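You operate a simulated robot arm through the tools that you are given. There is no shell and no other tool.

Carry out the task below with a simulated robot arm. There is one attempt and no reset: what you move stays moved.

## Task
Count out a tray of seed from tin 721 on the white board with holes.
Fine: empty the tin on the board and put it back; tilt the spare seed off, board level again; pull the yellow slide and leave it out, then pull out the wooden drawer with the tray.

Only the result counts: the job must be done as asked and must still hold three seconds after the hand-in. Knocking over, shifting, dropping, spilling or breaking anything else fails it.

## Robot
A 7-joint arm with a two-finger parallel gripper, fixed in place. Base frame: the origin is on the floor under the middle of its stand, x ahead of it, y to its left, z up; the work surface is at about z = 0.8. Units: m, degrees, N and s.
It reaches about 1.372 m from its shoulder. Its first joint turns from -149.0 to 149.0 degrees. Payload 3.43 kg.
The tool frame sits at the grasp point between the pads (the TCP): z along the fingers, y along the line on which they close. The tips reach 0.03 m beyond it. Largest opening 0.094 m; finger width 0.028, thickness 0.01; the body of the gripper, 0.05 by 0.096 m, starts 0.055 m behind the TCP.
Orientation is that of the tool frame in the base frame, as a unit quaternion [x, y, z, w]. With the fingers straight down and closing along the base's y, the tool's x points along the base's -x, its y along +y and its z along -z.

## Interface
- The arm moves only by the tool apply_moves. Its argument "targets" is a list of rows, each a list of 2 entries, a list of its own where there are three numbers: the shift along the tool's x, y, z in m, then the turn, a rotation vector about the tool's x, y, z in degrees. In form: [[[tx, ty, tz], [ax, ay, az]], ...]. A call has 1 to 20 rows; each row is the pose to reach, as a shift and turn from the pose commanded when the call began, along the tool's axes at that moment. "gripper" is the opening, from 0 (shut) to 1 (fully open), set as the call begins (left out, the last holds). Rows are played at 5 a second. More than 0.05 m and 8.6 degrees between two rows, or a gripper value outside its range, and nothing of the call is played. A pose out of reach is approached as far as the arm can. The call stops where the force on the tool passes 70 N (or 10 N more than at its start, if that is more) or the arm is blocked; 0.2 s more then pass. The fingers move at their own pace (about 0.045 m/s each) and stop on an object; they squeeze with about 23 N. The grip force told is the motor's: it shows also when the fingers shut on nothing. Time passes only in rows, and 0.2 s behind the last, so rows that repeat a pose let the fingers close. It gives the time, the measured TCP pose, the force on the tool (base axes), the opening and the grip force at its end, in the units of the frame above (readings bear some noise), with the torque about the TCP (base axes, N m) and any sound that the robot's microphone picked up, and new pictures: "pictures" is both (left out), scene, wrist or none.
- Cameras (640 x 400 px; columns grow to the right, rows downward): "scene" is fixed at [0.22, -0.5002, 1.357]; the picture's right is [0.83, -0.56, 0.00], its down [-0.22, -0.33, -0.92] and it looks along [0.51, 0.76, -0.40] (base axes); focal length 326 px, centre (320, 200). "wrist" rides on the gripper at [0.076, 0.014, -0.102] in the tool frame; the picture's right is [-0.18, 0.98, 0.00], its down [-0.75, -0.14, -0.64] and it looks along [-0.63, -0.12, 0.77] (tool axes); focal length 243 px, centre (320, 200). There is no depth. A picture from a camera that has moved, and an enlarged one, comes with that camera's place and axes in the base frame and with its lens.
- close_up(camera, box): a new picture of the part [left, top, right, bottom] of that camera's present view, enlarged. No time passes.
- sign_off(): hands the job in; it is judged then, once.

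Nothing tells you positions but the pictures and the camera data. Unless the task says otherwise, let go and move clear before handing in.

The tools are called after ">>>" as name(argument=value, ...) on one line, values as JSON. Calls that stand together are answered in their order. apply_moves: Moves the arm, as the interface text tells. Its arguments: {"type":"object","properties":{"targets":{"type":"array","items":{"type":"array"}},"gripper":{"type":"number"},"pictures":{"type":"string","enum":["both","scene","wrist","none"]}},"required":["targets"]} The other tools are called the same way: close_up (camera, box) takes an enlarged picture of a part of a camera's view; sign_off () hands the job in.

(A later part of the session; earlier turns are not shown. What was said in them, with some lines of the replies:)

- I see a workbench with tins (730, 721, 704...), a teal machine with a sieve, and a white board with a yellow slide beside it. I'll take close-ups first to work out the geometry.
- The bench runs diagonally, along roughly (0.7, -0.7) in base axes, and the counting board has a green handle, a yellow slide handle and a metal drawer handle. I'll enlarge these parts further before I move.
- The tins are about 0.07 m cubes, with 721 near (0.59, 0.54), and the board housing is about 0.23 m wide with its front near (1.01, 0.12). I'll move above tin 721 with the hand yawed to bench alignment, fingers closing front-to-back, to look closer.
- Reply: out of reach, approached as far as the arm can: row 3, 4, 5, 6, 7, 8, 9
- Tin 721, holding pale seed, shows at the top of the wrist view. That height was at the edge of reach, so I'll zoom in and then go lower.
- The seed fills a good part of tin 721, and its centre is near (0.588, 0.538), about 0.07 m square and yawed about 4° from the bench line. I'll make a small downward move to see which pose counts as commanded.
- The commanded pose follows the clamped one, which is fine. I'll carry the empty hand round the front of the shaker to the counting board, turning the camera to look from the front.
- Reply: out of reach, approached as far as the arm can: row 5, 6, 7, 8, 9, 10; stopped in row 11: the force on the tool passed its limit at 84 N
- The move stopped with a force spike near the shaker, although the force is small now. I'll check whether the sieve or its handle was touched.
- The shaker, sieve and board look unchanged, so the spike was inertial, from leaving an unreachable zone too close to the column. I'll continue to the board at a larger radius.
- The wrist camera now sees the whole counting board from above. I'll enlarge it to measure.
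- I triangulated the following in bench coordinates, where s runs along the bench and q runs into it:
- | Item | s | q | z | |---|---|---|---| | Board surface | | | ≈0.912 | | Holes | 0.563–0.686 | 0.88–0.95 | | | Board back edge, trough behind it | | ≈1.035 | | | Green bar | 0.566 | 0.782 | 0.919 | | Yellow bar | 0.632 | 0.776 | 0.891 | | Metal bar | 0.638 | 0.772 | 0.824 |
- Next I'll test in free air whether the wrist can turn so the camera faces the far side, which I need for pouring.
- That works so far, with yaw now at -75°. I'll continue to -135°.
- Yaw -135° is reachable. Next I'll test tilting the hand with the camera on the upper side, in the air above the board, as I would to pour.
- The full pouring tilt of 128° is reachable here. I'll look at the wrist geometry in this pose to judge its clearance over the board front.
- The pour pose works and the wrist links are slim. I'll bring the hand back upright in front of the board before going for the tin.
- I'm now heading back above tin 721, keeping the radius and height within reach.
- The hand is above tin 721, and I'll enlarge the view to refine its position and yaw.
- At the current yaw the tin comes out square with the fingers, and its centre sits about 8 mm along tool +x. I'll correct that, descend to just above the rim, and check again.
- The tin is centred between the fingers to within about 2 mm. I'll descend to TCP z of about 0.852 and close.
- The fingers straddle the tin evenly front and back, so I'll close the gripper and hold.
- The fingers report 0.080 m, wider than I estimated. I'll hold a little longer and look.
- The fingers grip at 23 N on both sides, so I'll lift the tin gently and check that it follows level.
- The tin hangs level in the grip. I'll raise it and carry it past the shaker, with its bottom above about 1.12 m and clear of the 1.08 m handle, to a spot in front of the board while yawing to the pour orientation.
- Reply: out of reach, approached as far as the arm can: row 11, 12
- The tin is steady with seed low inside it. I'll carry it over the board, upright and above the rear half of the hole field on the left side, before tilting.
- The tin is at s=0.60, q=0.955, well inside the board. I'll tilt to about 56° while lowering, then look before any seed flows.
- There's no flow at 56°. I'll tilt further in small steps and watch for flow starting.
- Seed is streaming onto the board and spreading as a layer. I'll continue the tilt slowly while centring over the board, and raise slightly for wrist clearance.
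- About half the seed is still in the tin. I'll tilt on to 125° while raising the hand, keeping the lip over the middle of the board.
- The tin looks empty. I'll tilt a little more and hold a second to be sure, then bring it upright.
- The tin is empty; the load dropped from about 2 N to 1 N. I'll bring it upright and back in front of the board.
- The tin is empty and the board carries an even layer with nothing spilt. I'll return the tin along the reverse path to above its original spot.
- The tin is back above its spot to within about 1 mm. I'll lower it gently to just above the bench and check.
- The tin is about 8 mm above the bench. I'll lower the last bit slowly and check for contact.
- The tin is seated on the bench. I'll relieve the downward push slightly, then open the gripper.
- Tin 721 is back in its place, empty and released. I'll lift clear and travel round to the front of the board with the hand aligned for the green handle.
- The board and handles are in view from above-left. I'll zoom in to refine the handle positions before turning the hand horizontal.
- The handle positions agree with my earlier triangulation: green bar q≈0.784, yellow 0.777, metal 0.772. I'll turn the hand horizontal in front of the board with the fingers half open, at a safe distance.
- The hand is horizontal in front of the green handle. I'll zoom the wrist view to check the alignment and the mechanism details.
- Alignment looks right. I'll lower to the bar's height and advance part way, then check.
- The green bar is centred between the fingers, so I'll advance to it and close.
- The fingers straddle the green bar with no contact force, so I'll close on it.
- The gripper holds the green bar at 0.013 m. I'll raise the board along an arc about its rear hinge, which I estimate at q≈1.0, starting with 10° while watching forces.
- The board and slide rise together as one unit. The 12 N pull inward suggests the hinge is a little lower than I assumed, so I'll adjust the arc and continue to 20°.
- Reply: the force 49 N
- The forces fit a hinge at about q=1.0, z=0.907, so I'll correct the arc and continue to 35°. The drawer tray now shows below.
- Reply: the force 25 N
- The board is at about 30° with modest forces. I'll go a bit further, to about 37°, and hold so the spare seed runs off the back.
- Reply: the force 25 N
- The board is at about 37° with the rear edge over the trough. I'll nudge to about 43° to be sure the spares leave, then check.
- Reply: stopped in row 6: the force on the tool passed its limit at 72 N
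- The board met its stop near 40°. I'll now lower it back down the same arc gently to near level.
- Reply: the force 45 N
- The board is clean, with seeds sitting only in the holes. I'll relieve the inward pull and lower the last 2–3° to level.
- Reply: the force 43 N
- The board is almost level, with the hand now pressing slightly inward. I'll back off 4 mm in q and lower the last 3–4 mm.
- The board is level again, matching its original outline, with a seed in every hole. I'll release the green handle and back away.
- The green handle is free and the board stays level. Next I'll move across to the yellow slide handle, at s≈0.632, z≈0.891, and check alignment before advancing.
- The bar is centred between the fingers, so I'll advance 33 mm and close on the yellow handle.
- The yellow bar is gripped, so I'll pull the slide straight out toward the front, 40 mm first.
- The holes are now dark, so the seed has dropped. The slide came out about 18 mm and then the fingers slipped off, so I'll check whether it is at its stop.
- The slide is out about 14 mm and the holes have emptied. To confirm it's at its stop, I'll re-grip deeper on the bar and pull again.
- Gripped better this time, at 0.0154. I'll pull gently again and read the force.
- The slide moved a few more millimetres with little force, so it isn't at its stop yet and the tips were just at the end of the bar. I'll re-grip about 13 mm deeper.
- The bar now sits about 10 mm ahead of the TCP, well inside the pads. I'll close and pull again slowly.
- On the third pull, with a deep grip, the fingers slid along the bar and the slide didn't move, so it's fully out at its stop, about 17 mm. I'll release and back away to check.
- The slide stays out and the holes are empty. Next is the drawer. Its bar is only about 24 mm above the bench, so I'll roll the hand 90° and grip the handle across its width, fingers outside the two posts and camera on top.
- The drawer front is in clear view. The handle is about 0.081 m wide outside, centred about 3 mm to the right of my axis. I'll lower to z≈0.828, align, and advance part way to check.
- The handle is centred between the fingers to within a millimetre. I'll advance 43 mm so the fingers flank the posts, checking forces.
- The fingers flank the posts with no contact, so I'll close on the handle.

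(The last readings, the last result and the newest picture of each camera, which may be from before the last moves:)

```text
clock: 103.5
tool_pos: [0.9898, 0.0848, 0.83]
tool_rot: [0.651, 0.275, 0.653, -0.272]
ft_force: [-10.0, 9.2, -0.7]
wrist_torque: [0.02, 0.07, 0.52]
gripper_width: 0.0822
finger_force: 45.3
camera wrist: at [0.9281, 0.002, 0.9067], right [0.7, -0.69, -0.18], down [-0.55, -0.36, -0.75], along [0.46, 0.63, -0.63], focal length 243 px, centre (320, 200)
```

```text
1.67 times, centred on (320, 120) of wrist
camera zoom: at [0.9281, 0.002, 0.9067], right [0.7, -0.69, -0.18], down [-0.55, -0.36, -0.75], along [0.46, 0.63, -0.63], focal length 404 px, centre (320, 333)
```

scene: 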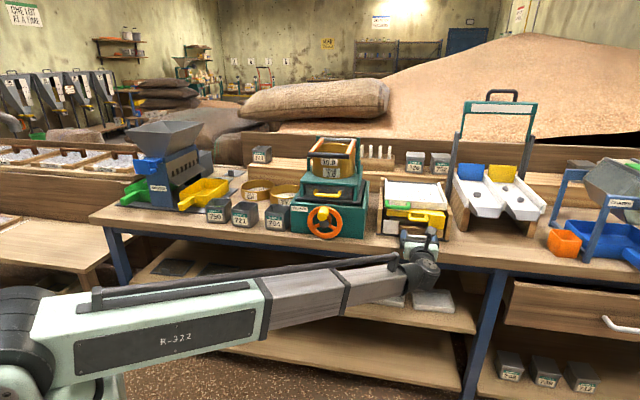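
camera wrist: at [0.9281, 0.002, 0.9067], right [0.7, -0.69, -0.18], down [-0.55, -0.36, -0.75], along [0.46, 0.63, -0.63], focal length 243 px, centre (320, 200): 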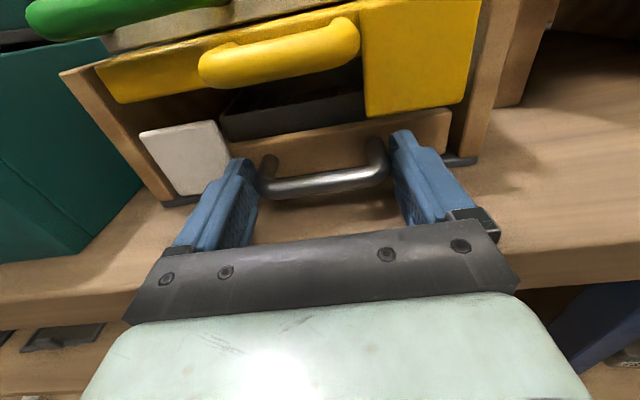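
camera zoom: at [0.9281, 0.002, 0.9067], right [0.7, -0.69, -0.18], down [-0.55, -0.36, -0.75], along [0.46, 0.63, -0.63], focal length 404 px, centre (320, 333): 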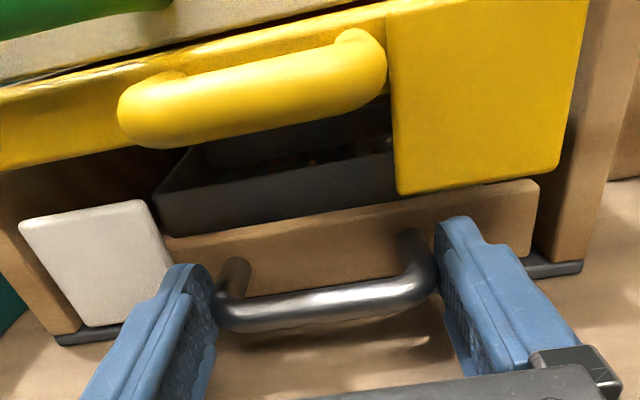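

The gripper holds both posts at 0.082 m. I'll pull the drawer straight out slowly, 40 mm first, then look.

>>> apply_moves(targets=[[[0, 0.001, -0.004], [0, 0, 0]], [[0, 0.001, -0.009], [0, 0, 0]], [[0, 0.001, -0.015], [0, 0, 0]], [[0, 0.001, -0.021], [0, 0, 0]], [[0, 0.001, -0.028], [0, 0, 0]], [[0, 0.001, -0.035], [0, 0, 0]], [[0, 0.001, -0.04], [0, 0, 0]], [[0, 0.001, -0.04], [0, 0, 0]]])

>>> close_up(camera="scene", box=[374, 174, 464, 254])

>>> close_up(camera="wrist", box=[160, 0, 480, 240])

```text
clock: 105.3
tool_pos: [0.9621, 0.0564, 0.8287]
tool_rot: [0.65, 0.276, 0.653, -0.273]
ft_force: [-23.5, 24.8, -8.8]
wrist_torque: [-0.29, 0.39, 0.23]
gripper_width: 0.0821
finger_force: 45.0
camera wrist: at [0.9003, -0.0264, 0.9066], right [0.7, -0.69, -0.18], down [-0.55, -0.36, -0.76], along [0.45, 0.63, -0.63], focal length 243 px, centre (320, 200)
```

scene: 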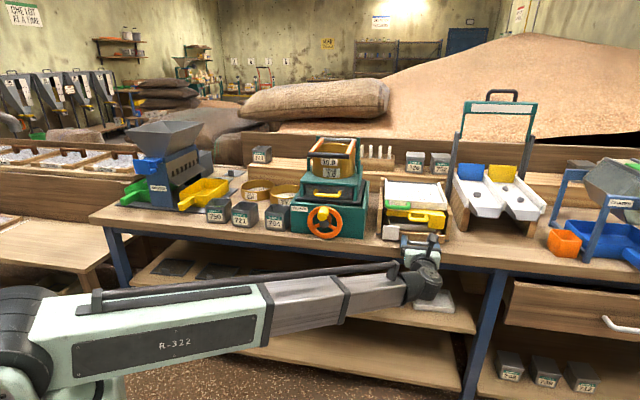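
wrist: 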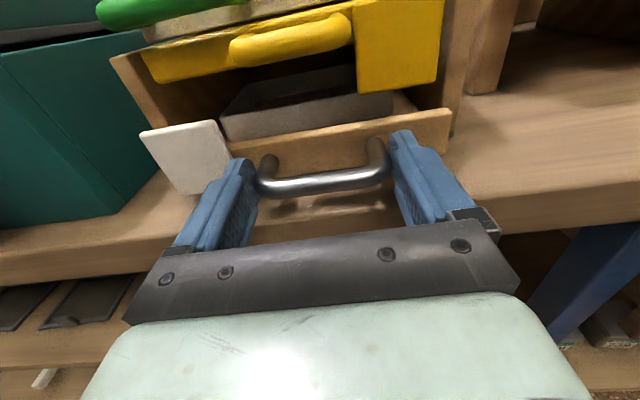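

```text
5.00 times, centred on (419, 214) of scene
camera zoom: at [0.22, -0.5002, 1.357], right [0.83, -0.56, 0.0], down [-0.22, -0.33, -0.92], along [0.51, 0.76, -0.4], focal length 1630 px, centre (-175, 130)
```

zoom: 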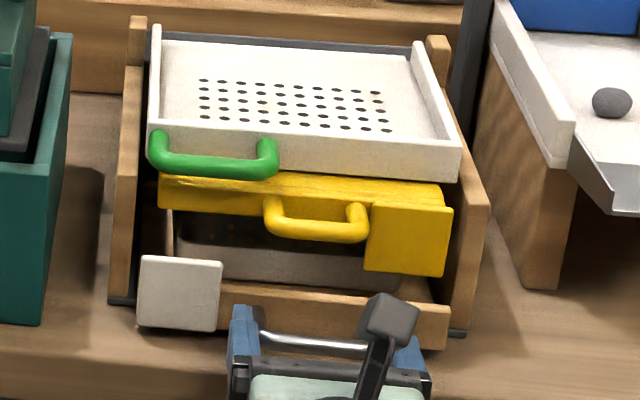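

```text
1.67 times, centred on (320, 120) of wrist
camera zoom: at [0.9003, -0.0264, 0.9066], right [0.7, -0.69, -0.18], down [-0.55, -0.36, -0.76], along [0.45, 0.63, -0.63], focal length 404 px, centre (320, 333)
```

zoom: 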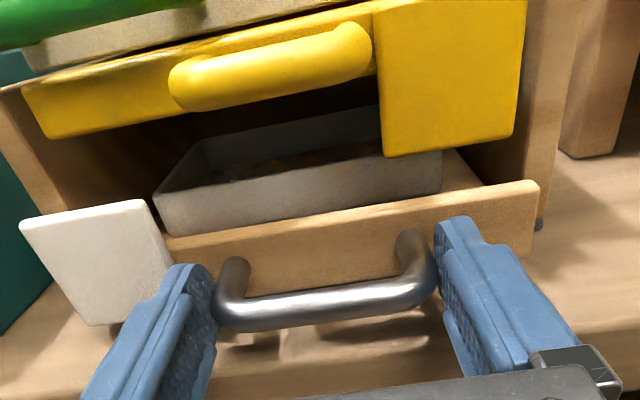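

The drawer is out about 40 mm with the seed tray riding in it. I'll relieve the sideways load and continue pulling.

>>> apply_moves(targets=[[[0, -0.0015, -0.004], [0, 0, 0]], [[0, -0.003, -0.01], [0, 0, 0]], [[0, -0.0035, -0.016], [0, 0, 0]], [[0, -0.0035, -0.022], [0, 0, 0]], [[0, -0.0035, -0.028], [0, 0, 0]], [[0, -0.0035, -0.034], [0, 0, 0]], [[0, -0.0035, -0.04], [0, 0, 0]], [[0, -0.0035, -0.04], [0, 0, 0]]])

>>> close_up(camera="scene", box=[374, 174, 464, 254])

>>> close_up(camera="wrist", box=[160, 0, 480, 240])

```text
clock: 107.1
tool_pos: [0.9329, 0.0286, 0.8291]
tool_rot: [0.652, 0.273, 0.654, -0.271]
ft_force: [1.2, -1.1, 5.9]
wrist_torque: [-0.43, -0.5, -1.02]
gripper_width: 0.0823
finger_force: 45.5
camera wrist: at [0.8699, -0.0552, 0.9066], right [0.7, -0.69, -0.18], down [-0.55, -0.36, -0.76], along [0.46, 0.63, -0.63], focal length 243 px, centre (320, 200)
```

scene: 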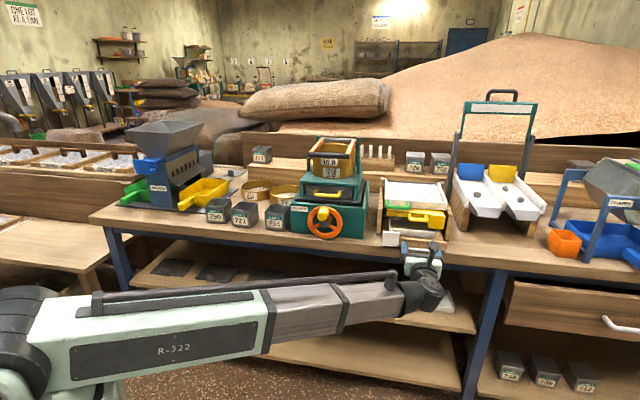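
wrist: 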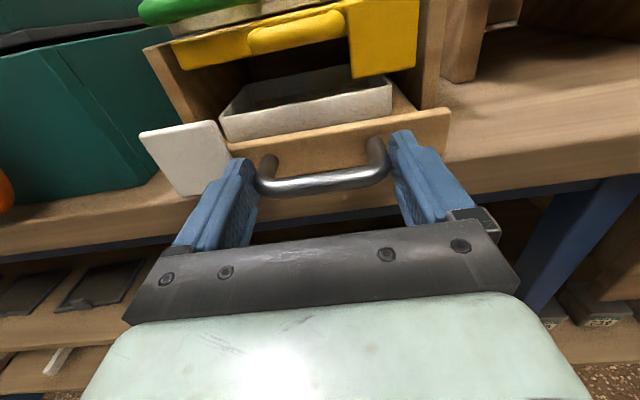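

```text
5.00 times, centred on (419, 214) of scene
camera zoom: at [0.22, -0.5002, 1.357], right [0.83, -0.56, 0.0], down [-0.22, -0.33, -0.92], along [0.51, 0.76, -0.4], focal length 1630 px, centre (-175, 130)
```

zoom: 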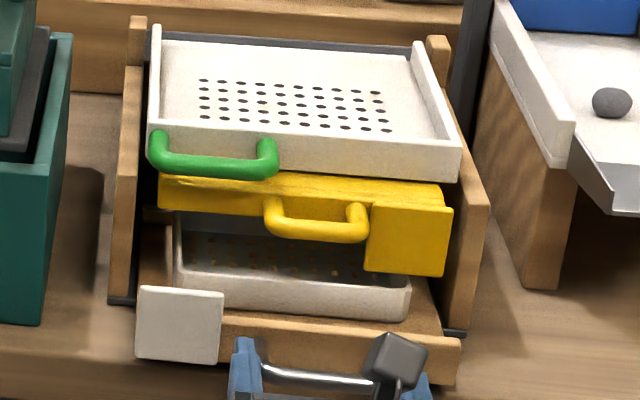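

```text
1.67 times, centred on (320, 120) of wrist
camera zoom: at [0.8699, -0.0552, 0.9066], right [0.7, -0.69, -0.18], down [-0.55, -0.36, -0.76], along [0.46, 0.63, -0.63], focal length 404 px, centre (320, 333)
```

zoom: 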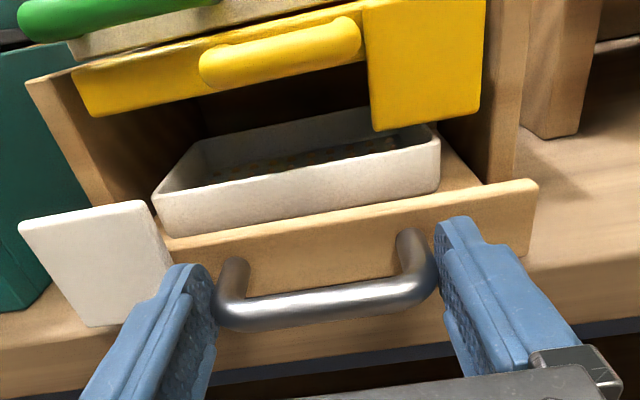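

It's out about 80 mm, and the seeds show in the tray. I'll continue in small steps to find the end of travel.

>>> apply_moves(targets=[[[0, 0, -0.006], [0, 0, 0]], [[0, 0, -0.012], [0, 0, 0]], [[0, 0, -0.018], [0, 0, 0]], [[0, 0, -0.024], [0, 0, 0]], [[0, 0, -0.03], [0, 0, 0]], [[0, 0, -0.03], [0, 0, 0]]])

>>> close_up(camera="scene", box=[374, 174, 464, 264])

>>> close_up(camera="wrist", box=[160, 0, 480, 240])

```text
clock: 108.5
tool_pos: [0.9107, 0.0077, 0.8288]
tool_rot: [0.652, 0.274, 0.653, -0.272]
ft_force: [12.6, -12.3, 6.4]
wrist_torque: [-0.1, 0.09, 0.05]
gripper_width: 0.0822
finger_force: 45.0
camera wrist: at [0.849, -0.0762, 0.9067], right [0.7, -0.69, -0.18], down [-0.55, -0.36, -0.75], along [0.46, 0.63, -0.63], focal length 243 px, centre (320, 200)
```

scene: 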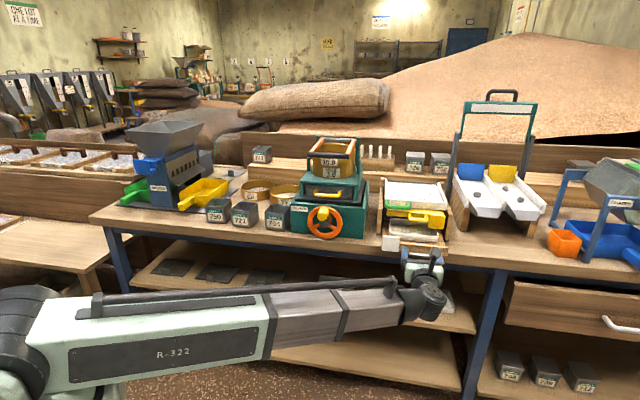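
wrist: 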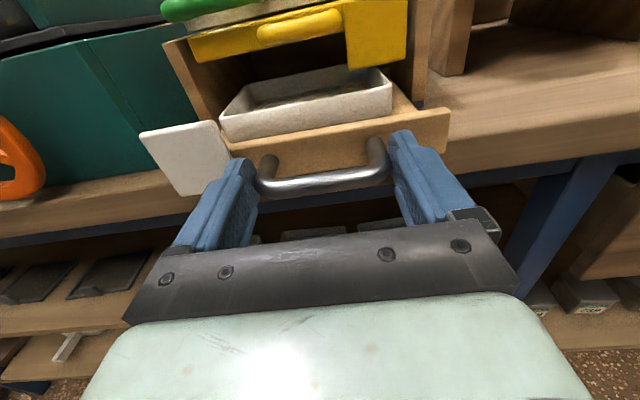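

```text
4.44 times, centred on (419, 219) of scene
camera zoom: at [0.22, -0.5002, 1.357], right [0.83, -0.56, 0.0], down [-0.22, -0.33, -0.92], along [0.51, 0.76, -0.4], focal length 1448 px, centre (-120, 116)
```

zoom: 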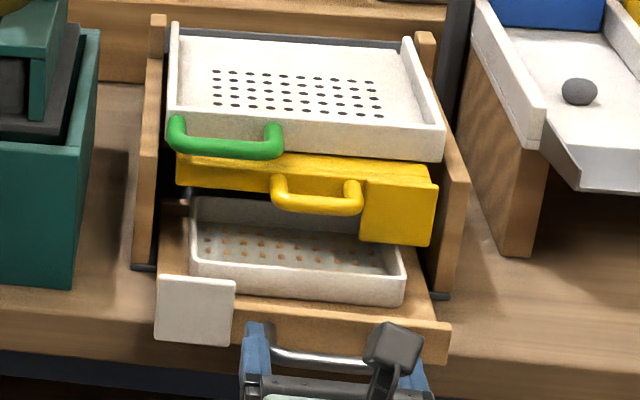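

```text
1.67 times, centred on (320, 120) of wrist
camera zoom: at [0.849, -0.0762, 0.9067], right [0.7, -0.69, -0.18], down [-0.55, -0.36, -0.75], along [0.46, 0.63, -0.63], focal length 404 px, centre (320, 333)
```

zoom: 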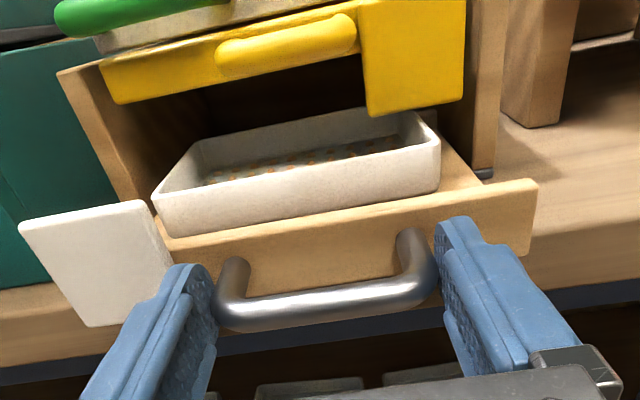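

It's out about 110 mm, and I'll continue a little further while watching for the stop.

>>> apply_moves(targets=[[[0, 0.0005, -0.005], [0, 0, 0]], [[0, 0.001, -0.01], [0, 0, 0]], [[0, 0.001, -0.015], [0, 0, 0]], [[0, 0.001, -0.02], [0, 0, 0]], [[0, 0.001, -0.02], [0, 0, 0]]])

>>> close_up(camera="scene", box=[374, 174, 464, 264])

>>> close_up(camera="wrist", box=[160, 0, 480, 240])

```text
clock: 109.7
tool_pos: [0.8978, -0.0067, 0.828]
tool_rot: [0.651, 0.274, 0.654, -0.271]
ft_force: [7.8, -8.2, 10.4]
wrist_torque: [0.32, -0.35, -0.93]
gripper_width: 0.0822
finger_force: 45.4
camera wrist: at [0.8356, -0.0901, 0.9065], right [0.7, -0.69, -0.18], down [-0.55, -0.36, -0.76], along [0.46, 0.63, -0.63], focal length 243 px, centre (320, 200)
```

scene: 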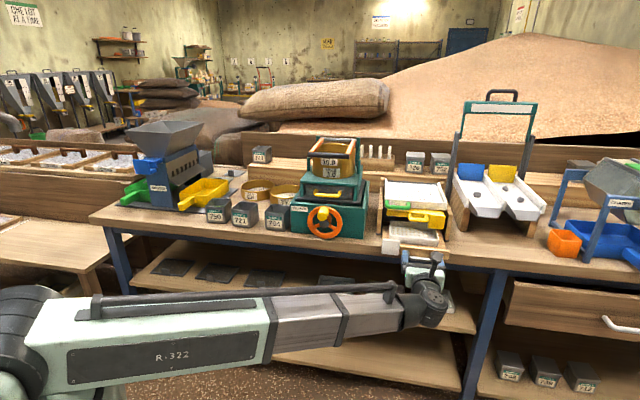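
wrist: 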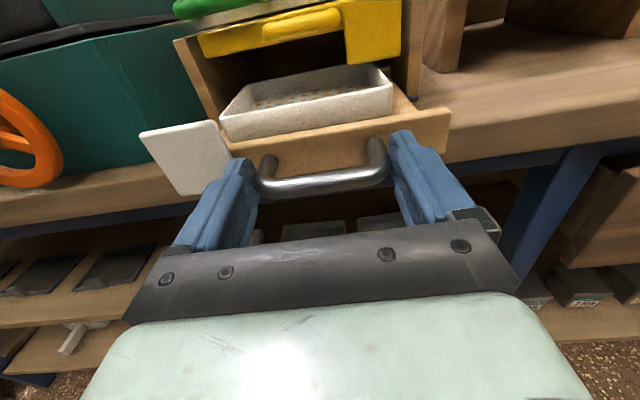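

```text
4.44 times, centred on (419, 219) of scene
camera zoom: at [0.22, -0.5002, 1.357], right [0.83, -0.56, 0.0], down [-0.22, -0.33, -0.92], along [0.51, 0.76, -0.4], focal length 1448 px, centre (-120, 116)
```

zoom: 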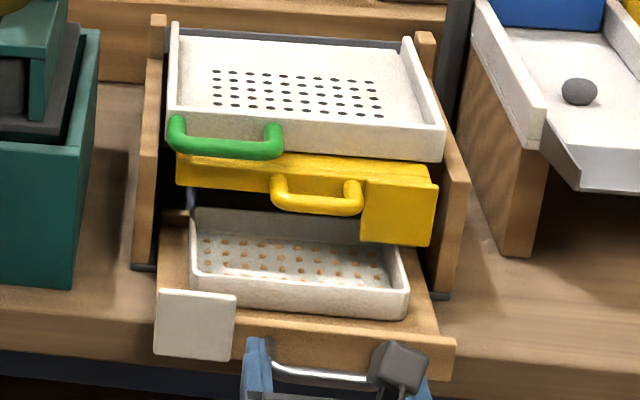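

```text
1.67 times, centred on (320, 120) of wrist
camera zoom: at [0.8356, -0.0901, 0.9065], right [0.7, -0.69, -0.18], down [-0.55, -0.36, -0.76], along [0.46, 0.63, -0.63], focal length 404 px, centre (320, 333)
```

zoom: 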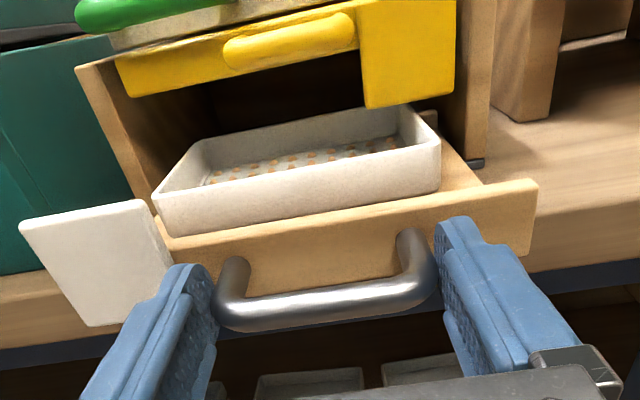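

It's out about 130 mm and the full 5×10 pattern of seeds is visible in the tray. I'll look closely at how much of the drawer is still held in the housing.

>>> close_up(camera="scene", box=[380, 206, 450, 256])

>>> close_up(camera="wrist", box=[200, 30, 430, 180])

```text
8.00 times, centred on (415, 231) of scene
camera zoom: at [0.22, -0.5002, 1.357], right [0.83, -0.56, 0.0], down [-0.22, -0.33, -0.92], along [0.51, 0.76, -0.4], focal length 2607 px, centre (-440, -48)
```

zoom: 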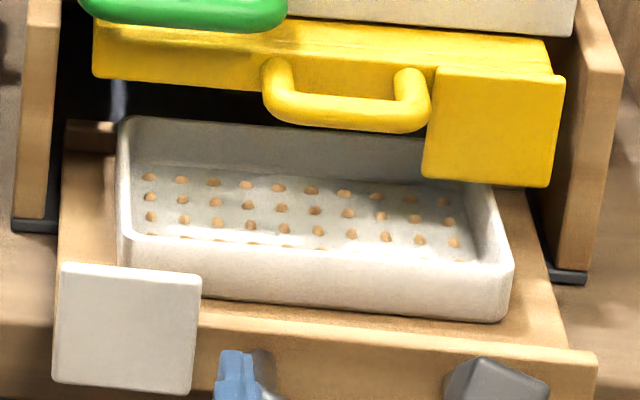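

```text
2.67 times, centred on (315, 105) of wrist
camera zoom: at [0.8356, -0.0901, 0.9065], right [0.7, -0.69, -0.18], down [-0.55, -0.36, -0.76], along [0.46, 0.63, -0.63], focal length 647 px, centre (333, 453)
```

zoom: 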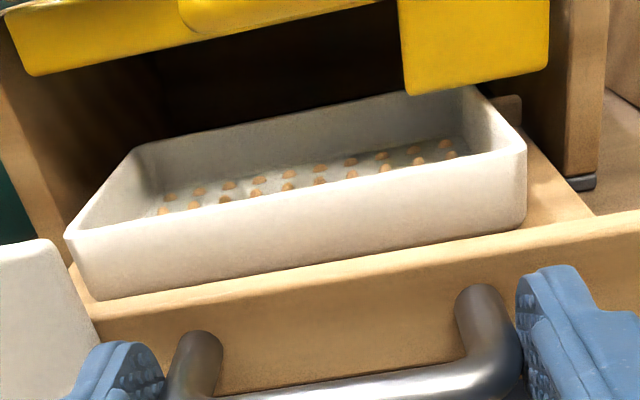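

The drawer's rear rail is still about 30 mm inside the housing and the tray is fully exposed. I'll ease out about 10 mm more to see whether the stop is here.

>>> apply_moves(targets=[[[0, 0, -0.003], [0, 0, 0]], [[0, 0, -0.006], [0, 0, 0]], [[0, 0, -0.01], [0, 0, 0]], [[0, 0, -0.01], [0, 0, 0]]])

>>> close_up(camera="scene", box=[380, 206, 450, 256])

```text
clock: 110.7
tool_pos: [0.8916, -0.013, 0.8297]
tool_rot: [0.651, 0.273, 0.654, -0.271]
ft_force: [6.2, -7.2, 16.1]
wrist_torque: [0.32, -0.66, 0.12]
gripper_width: 0.0824
finger_force: 45.0
camera wrist: at [0.828, -0.0976, 0.9064], right [0.7, -0.69, -0.18], down [-0.55, -0.36, -0.76], along [0.46, 0.63, -0.63], focal length 243 px, centre (320, 200)
```

scene: 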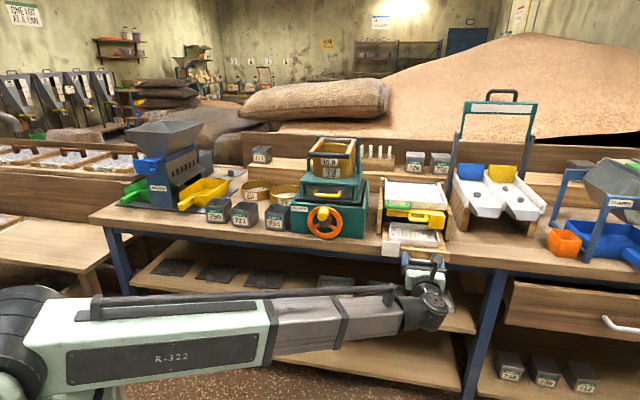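
wrist: 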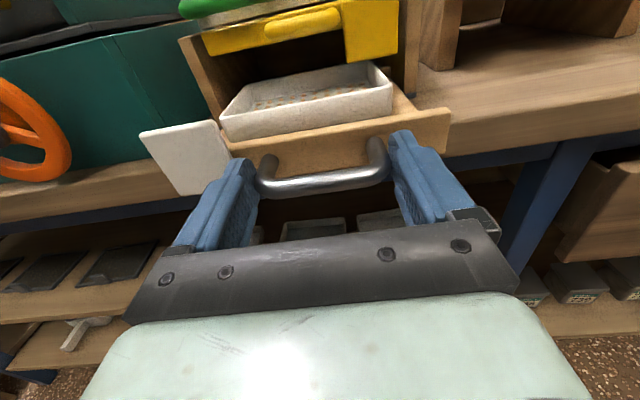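

```text
8.00 times, centred on (415, 231) of scene
camera zoom: at [0.22, -0.5002, 1.357], right [0.83, -0.56, 0.0], down [-0.22, -0.33, -0.92], along [0.51, 0.76, -0.4], focal length 2607 px, centre (-440, -48)
```

zoom: 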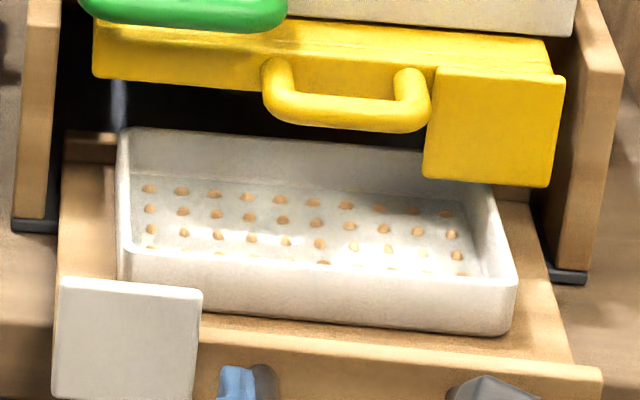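

The drawer still moves freely at 140 mm and the forces stay small. I'll ease out another 10 mm, watching for the stop.

>>> apply_moves(targets=[[[0, 0, -0.003], [0, 0, 0]], [[0, 0, -0.006], [0, 0, 0]], [[0, 0, -0.01], [0, 0, 0]], [[0, 0, -0.01], [0, 0, 0]]])

>>> close_up(camera="scene", box=[380, 206, 450, 256])

>>> close_up(camera="wrist", box=[160, 0, 480, 240])

```text
clock: 111.7
tool_pos: [0.8833, -0.0213, 0.8297]
tool_rot: [0.651, 0.274, 0.654, -0.271]
ft_force: [5.4, -4.6, 13.5]
wrist_torque: [0.27, -0.54, 0.32]
gripper_width: 0.0821
finger_force: 44.9
camera wrist: at [0.8214, -0.1043, 0.9066], right [0.7, -0.69, -0.18], down [-0.55, -0.36, -0.76], along [0.46, 0.63, -0.63], focal length 243 px, centre (320, 200)
```

scene: 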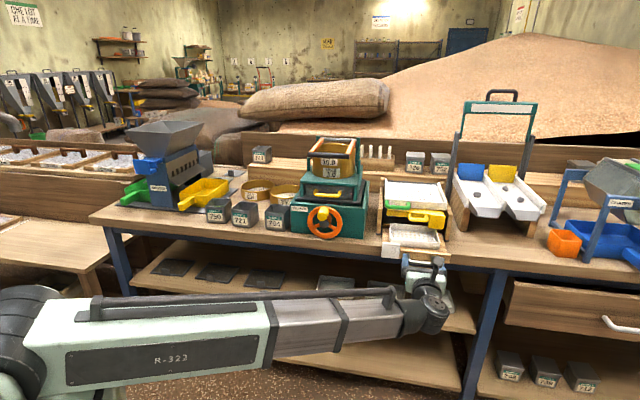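
wrist: 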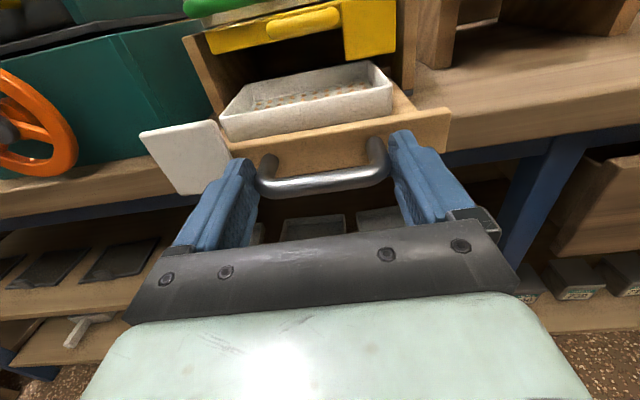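

```text
8.00 times, centred on (415, 231) of scene
camera zoom: at [0.22, -0.5002, 1.357], right [0.83, -0.56, 0.0], down [-0.22, -0.33, -0.92], along [0.51, 0.76, -0.4], focal length 2607 px, centre (-440, -48)
```

zoom: 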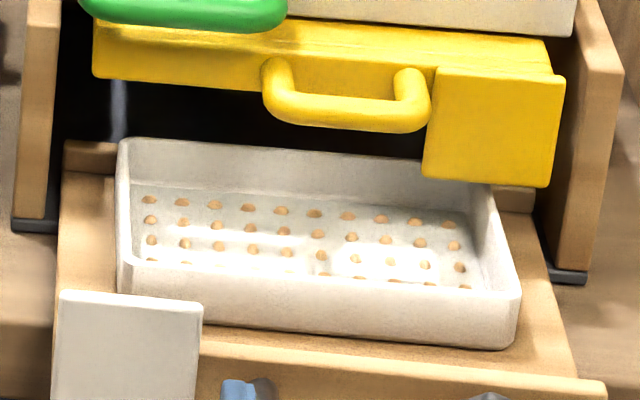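

```text
1.67 times, centred on (320, 120) of wrist
camera zoom: at [0.8214, -0.1043, 0.9066], right [0.7, -0.69, -0.18], down [-0.55, -0.36, -0.76], along [0.46, 0.63, -0.63], focal length 404 px, centre (320, 333)
```

zoom: 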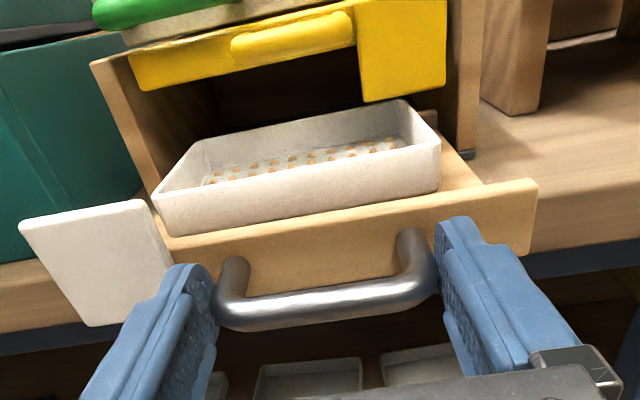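

The drawer is out 150 mm. Before letting go I'll test whether it's held in its guides by raising my hand 1.5 mm, then 4.5 mm, and reading the vertical force.

>>> apply_moves(targets=[[[0.0015, 0, 0], [0, 0, 0]], [[0.0015, 0, 0], [0, 0, 0]]], pictures="none")

>>> apply_moves(targets=[[[0.0015, 0, 0], [0, 0, 0]], [[0.003, 0, 0], [0, 0, 0]], [[0.003, 0, 0], [0, 0, 0]]], pictures="none")

```text
clock: 112.3
tool_pos: [0.8831, -0.0219, 0.8296]
tool_rot: [0.652, 0.274, 0.652, -0.272]
ft_force: [0.9, -1.0, -0.3]
wrist_torque: [0.38, -0.09, 0.02]
gripper_width: 0.0825
finger_force: 44.9
```

```text
clock: 113.1
tool_pos: [0.8835, -0.0216, 0.8294]
tool_rot: [0.654, 0.276, 0.651, -0.27]
ft_force: [-5.2, 5.3, -34.9]
wrist_torque: [-0.17, 0.68, 0.04]
gripper_width: 0.0819
finger_force: 45.4
```

The drawer is rigidly guided: 35 N of resistance and no vertical motion. It's safe to continue to its stop, so I'll return to the neutral height and pull on gently.

>>> apply_moves(targets=[[[-0.002, 0, 0], [0, 0, 0]], [[-0.003, 0, -0.003], [0, 0, 0]], [[-0.003, 0, -0.008], [0, 0, 0]], [[-0.003, 0, -0.013], [0, 0, 0]], [[-0.003, 0, -0.013], [0, 0, 0]]])

>>> close_up(camera="scene", box=[380, 206, 450, 256])

```text
clock: 114.3
tool_pos: [0.8744, -0.0303, 0.8299]
tool_rot: [0.652, 0.274, 0.653, -0.271]
ft_force: [2.7, -3.2, -11.1]
wrist_torque: [-1.15, -0.58, 1.0]
gripper_width: 0.0824
finger_force: 44.9
camera wrist: at [0.8122, -0.113, 0.907], right [0.7, -0.69, -0.18], down [-0.55, -0.36, -0.75], along [0.46, 0.63, -0.63], focal length 243 px, centre (320, 200)
```

scene: 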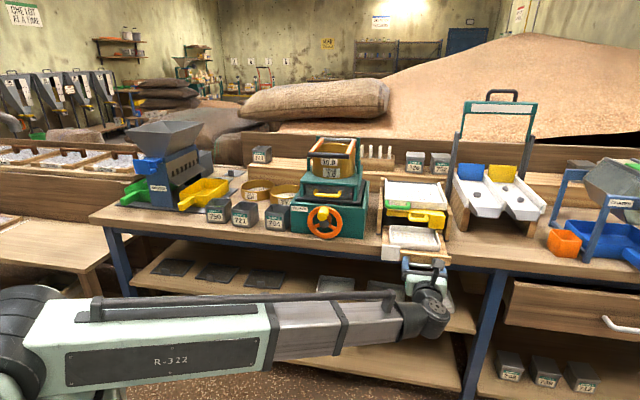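
wrist: 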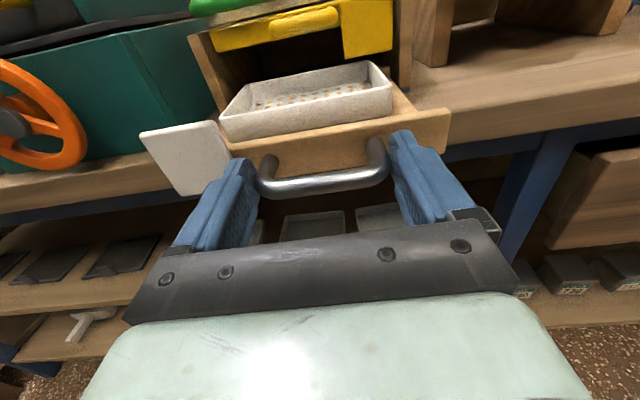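

```text
8.00 times, centred on (415, 231) of scene
camera zoom: at [0.22, -0.5002, 1.357], right [0.83, -0.56, 0.0], down [-0.22, -0.33, -0.92], along [0.51, 0.76, -0.4], focal length 2607 px, centre (-440, -48)
```

zoom: 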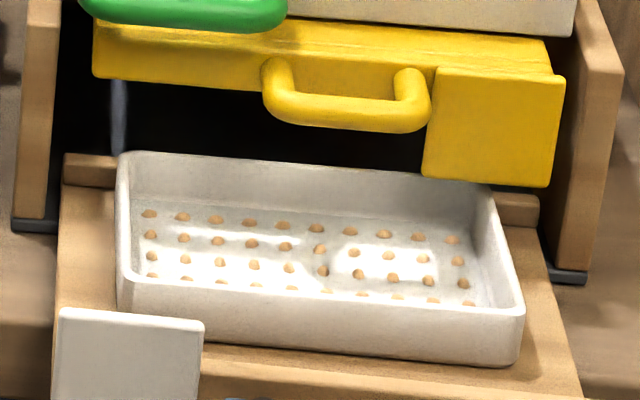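

The drawer is out about 163 mm, the tray is fully clear, and all the seeds are visible in it. That's well out, so I'll release the handle and back straight away.

>>> apply_moves(targets=[[[-0.001, 0, 0], [0, 0, 0]], [[-0.001, 0, 0], [0, 0, 0]], [[-0.001, 0, 0], [0, 0, 0]], [[-0.001, 0, 0], [0, 0, 0]], [[-0.001, 0, -0.02], [0, 0, 0]], [[-0.001, 0, -0.045], [0, 0, 0]], [[-0.001, 0, -0.075], [0, 0, 0]], [[-0.001, 0, -0.075], [0, 0, 0]]], gripper=1)

>>> close_up(camera="scene", box=[360, 164, 470, 264])

```text
clock: 116.1
tool_pos: [0.8213, -0.0844, 0.8299]
tool_rot: [0.652, 0.274, 0.653, -0.271]
ft_force: [0.5, -0.1, -1.1]
wrist_torque: [0.0, 0.01, 0.0]
gripper_width: 0.094
finger_force: 0.1
camera wrist: at [0.7597, -0.168, 0.9067], right [0.7, -0.69, -0.18], down [-0.55, -0.36, -0.75], along [0.46, 0.63, -0.63], focal length 243 px, centre (320, 200)
```

scene: 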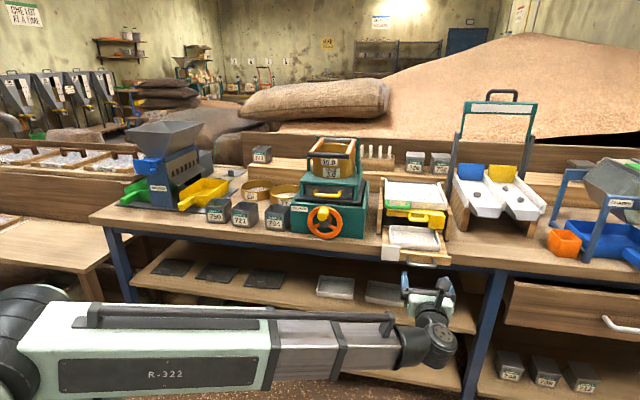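
wrist: 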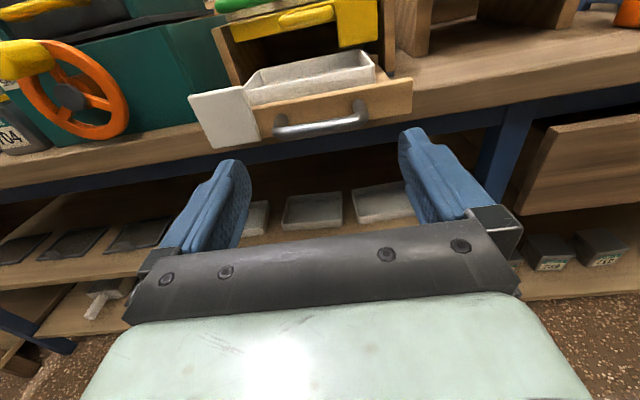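

```text
4.00 times, centred on (415, 214) of scene
camera zoom: at [0.22, -0.5002, 1.357], right [0.83, -0.56, 0.0], down [-0.22, -0.33, -0.92], along [0.51, 0.76, -0.4], focal length 1304 px, centre (-60, 144)
```

zoom: 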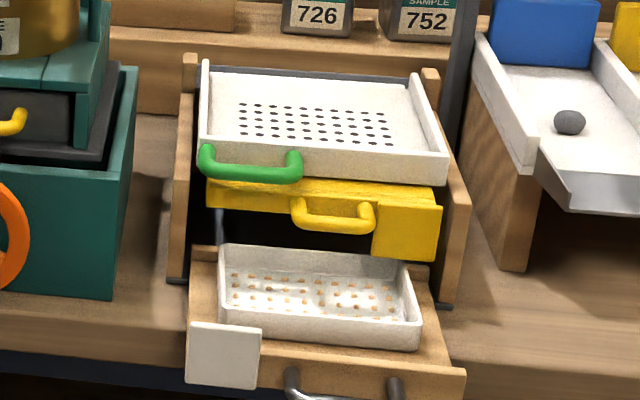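

The drawer holds out level with the tray in it. I'll do a final check of the tins, the board and the surroundings.

>>> close_up(camera="scene", box=[200, 185, 296, 245])

>>> close_up(camera="scene", box=[240, 120, 460, 260])

>>> close_up(camera="scene", box=[374, 174, 454, 244])

>>> close_up(camera="scene", box=[380, 220, 450, 270])

```text
6.67 times, centred on (248, 215) of scene
camera zoom: at [0.22, -0.5002, 1.357], right [0.83, -0.56, 0.0], down [-0.22, -0.33, -0.92], along [0.51, 0.76, -0.4], focal length 2173 px, centre (800, 100)
```

zoom: 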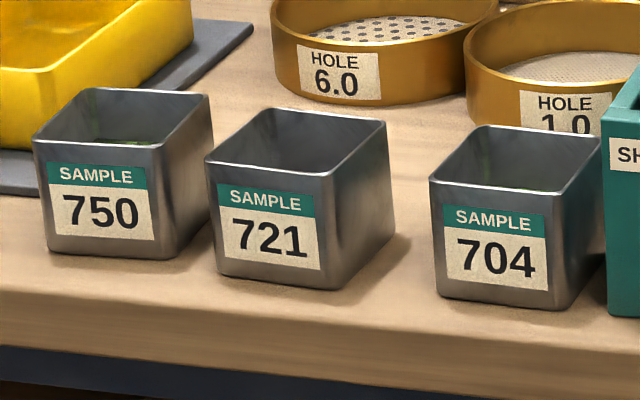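

```text
2.86 times, centred on (350, 190) of scene
camera zoom: at [0.22, -0.5002, 1.357], right [0.83, -0.56, 0.0], down [-0.22, -0.33, -0.92], along [0.51, 0.76, -0.4], focal length 931 px, centre (234, 229)
```

zoom: 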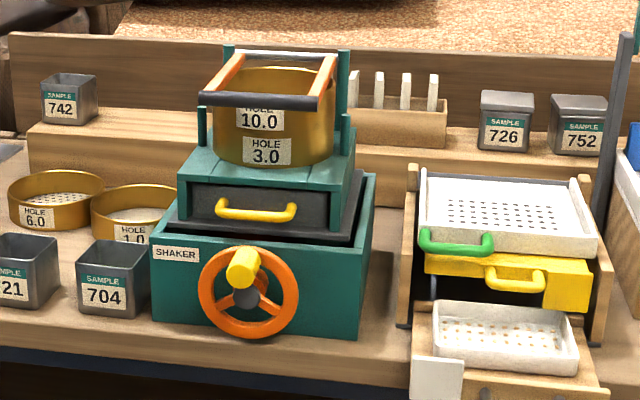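

```text
5.71 times, centred on (414, 209) of scene
camera zoom: at [0.22, -0.5002, 1.357], right [0.83, -0.56, 0.0], down [-0.22, -0.33, -0.92], along [0.51, 0.76, -0.4], focal length 1862 px, centre (-217, 149)
```

zoom: 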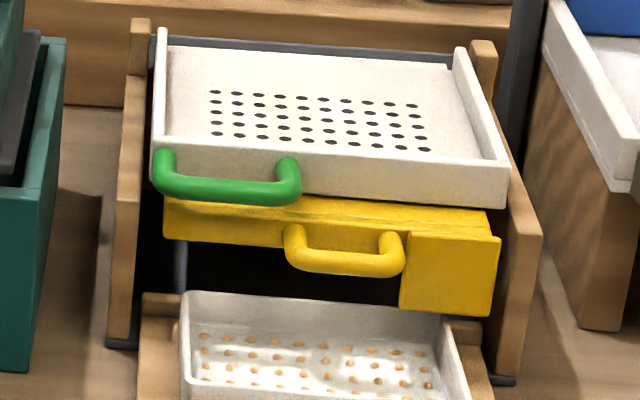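

```text
8.00 times, centred on (415, 245) of scene
camera zoom: at [0.22, -0.5002, 1.357], right [0.83, -0.56, 0.0], down [-0.22, -0.33, -0.92], along [0.51, 0.76, -0.4], focal length 2607 px, centre (-440, -160)
```

zoom: 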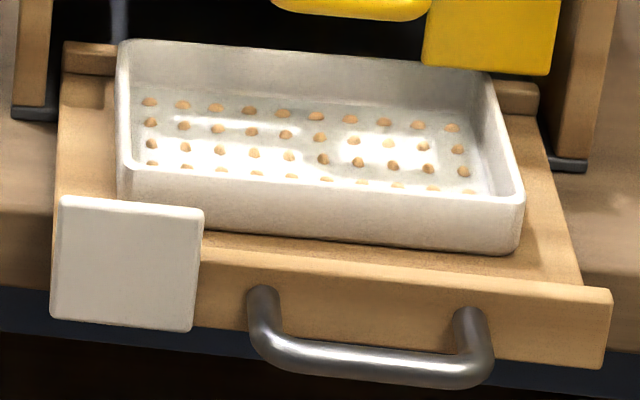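

All the steps check out:
- **Tin:** 721 is empty and back on its spot.
- **Board:** it is level, with its holes cleared.
- **Slide:** the yellow slide is out.
- **Drawer:** it is out, with the seeded tray in it.
- **Surroundings:** nothing else has shifted and nothing is spilt.

The hand is open and clear, so I'm handing the job in.

>>> sign_off()

```text
The job is handed in.
```

The seed from tin 721 is counted out: the tray in the pulled-out drawer holds the seeds that dropped from the board's 50 holes. I've handed the job in, but no verdict has come back.

- **Tin 721:** emptied onto the board and put back on its original spot.
- **Board:** tilted until the spare seed ran off the back, then set level again. Every hole had a seed in it before I pulled the slide.
- **Yellow slide:** pulled out about 17 mm, where it stopped moving, and left out. My first grip slipped off the handle, so it took three pulls. The holes are now empty.
- **Drawer:** pulled out about 163 mm with the tray in it. It was still moving freely when I stopped, so it may not be at its end stop.

In the final pictures nothing else had moved or spilt. I couldn't see into the trough behind the board, so I only know the spare seed left the board, not how it landed. The gripper is open and clear of the drawer.
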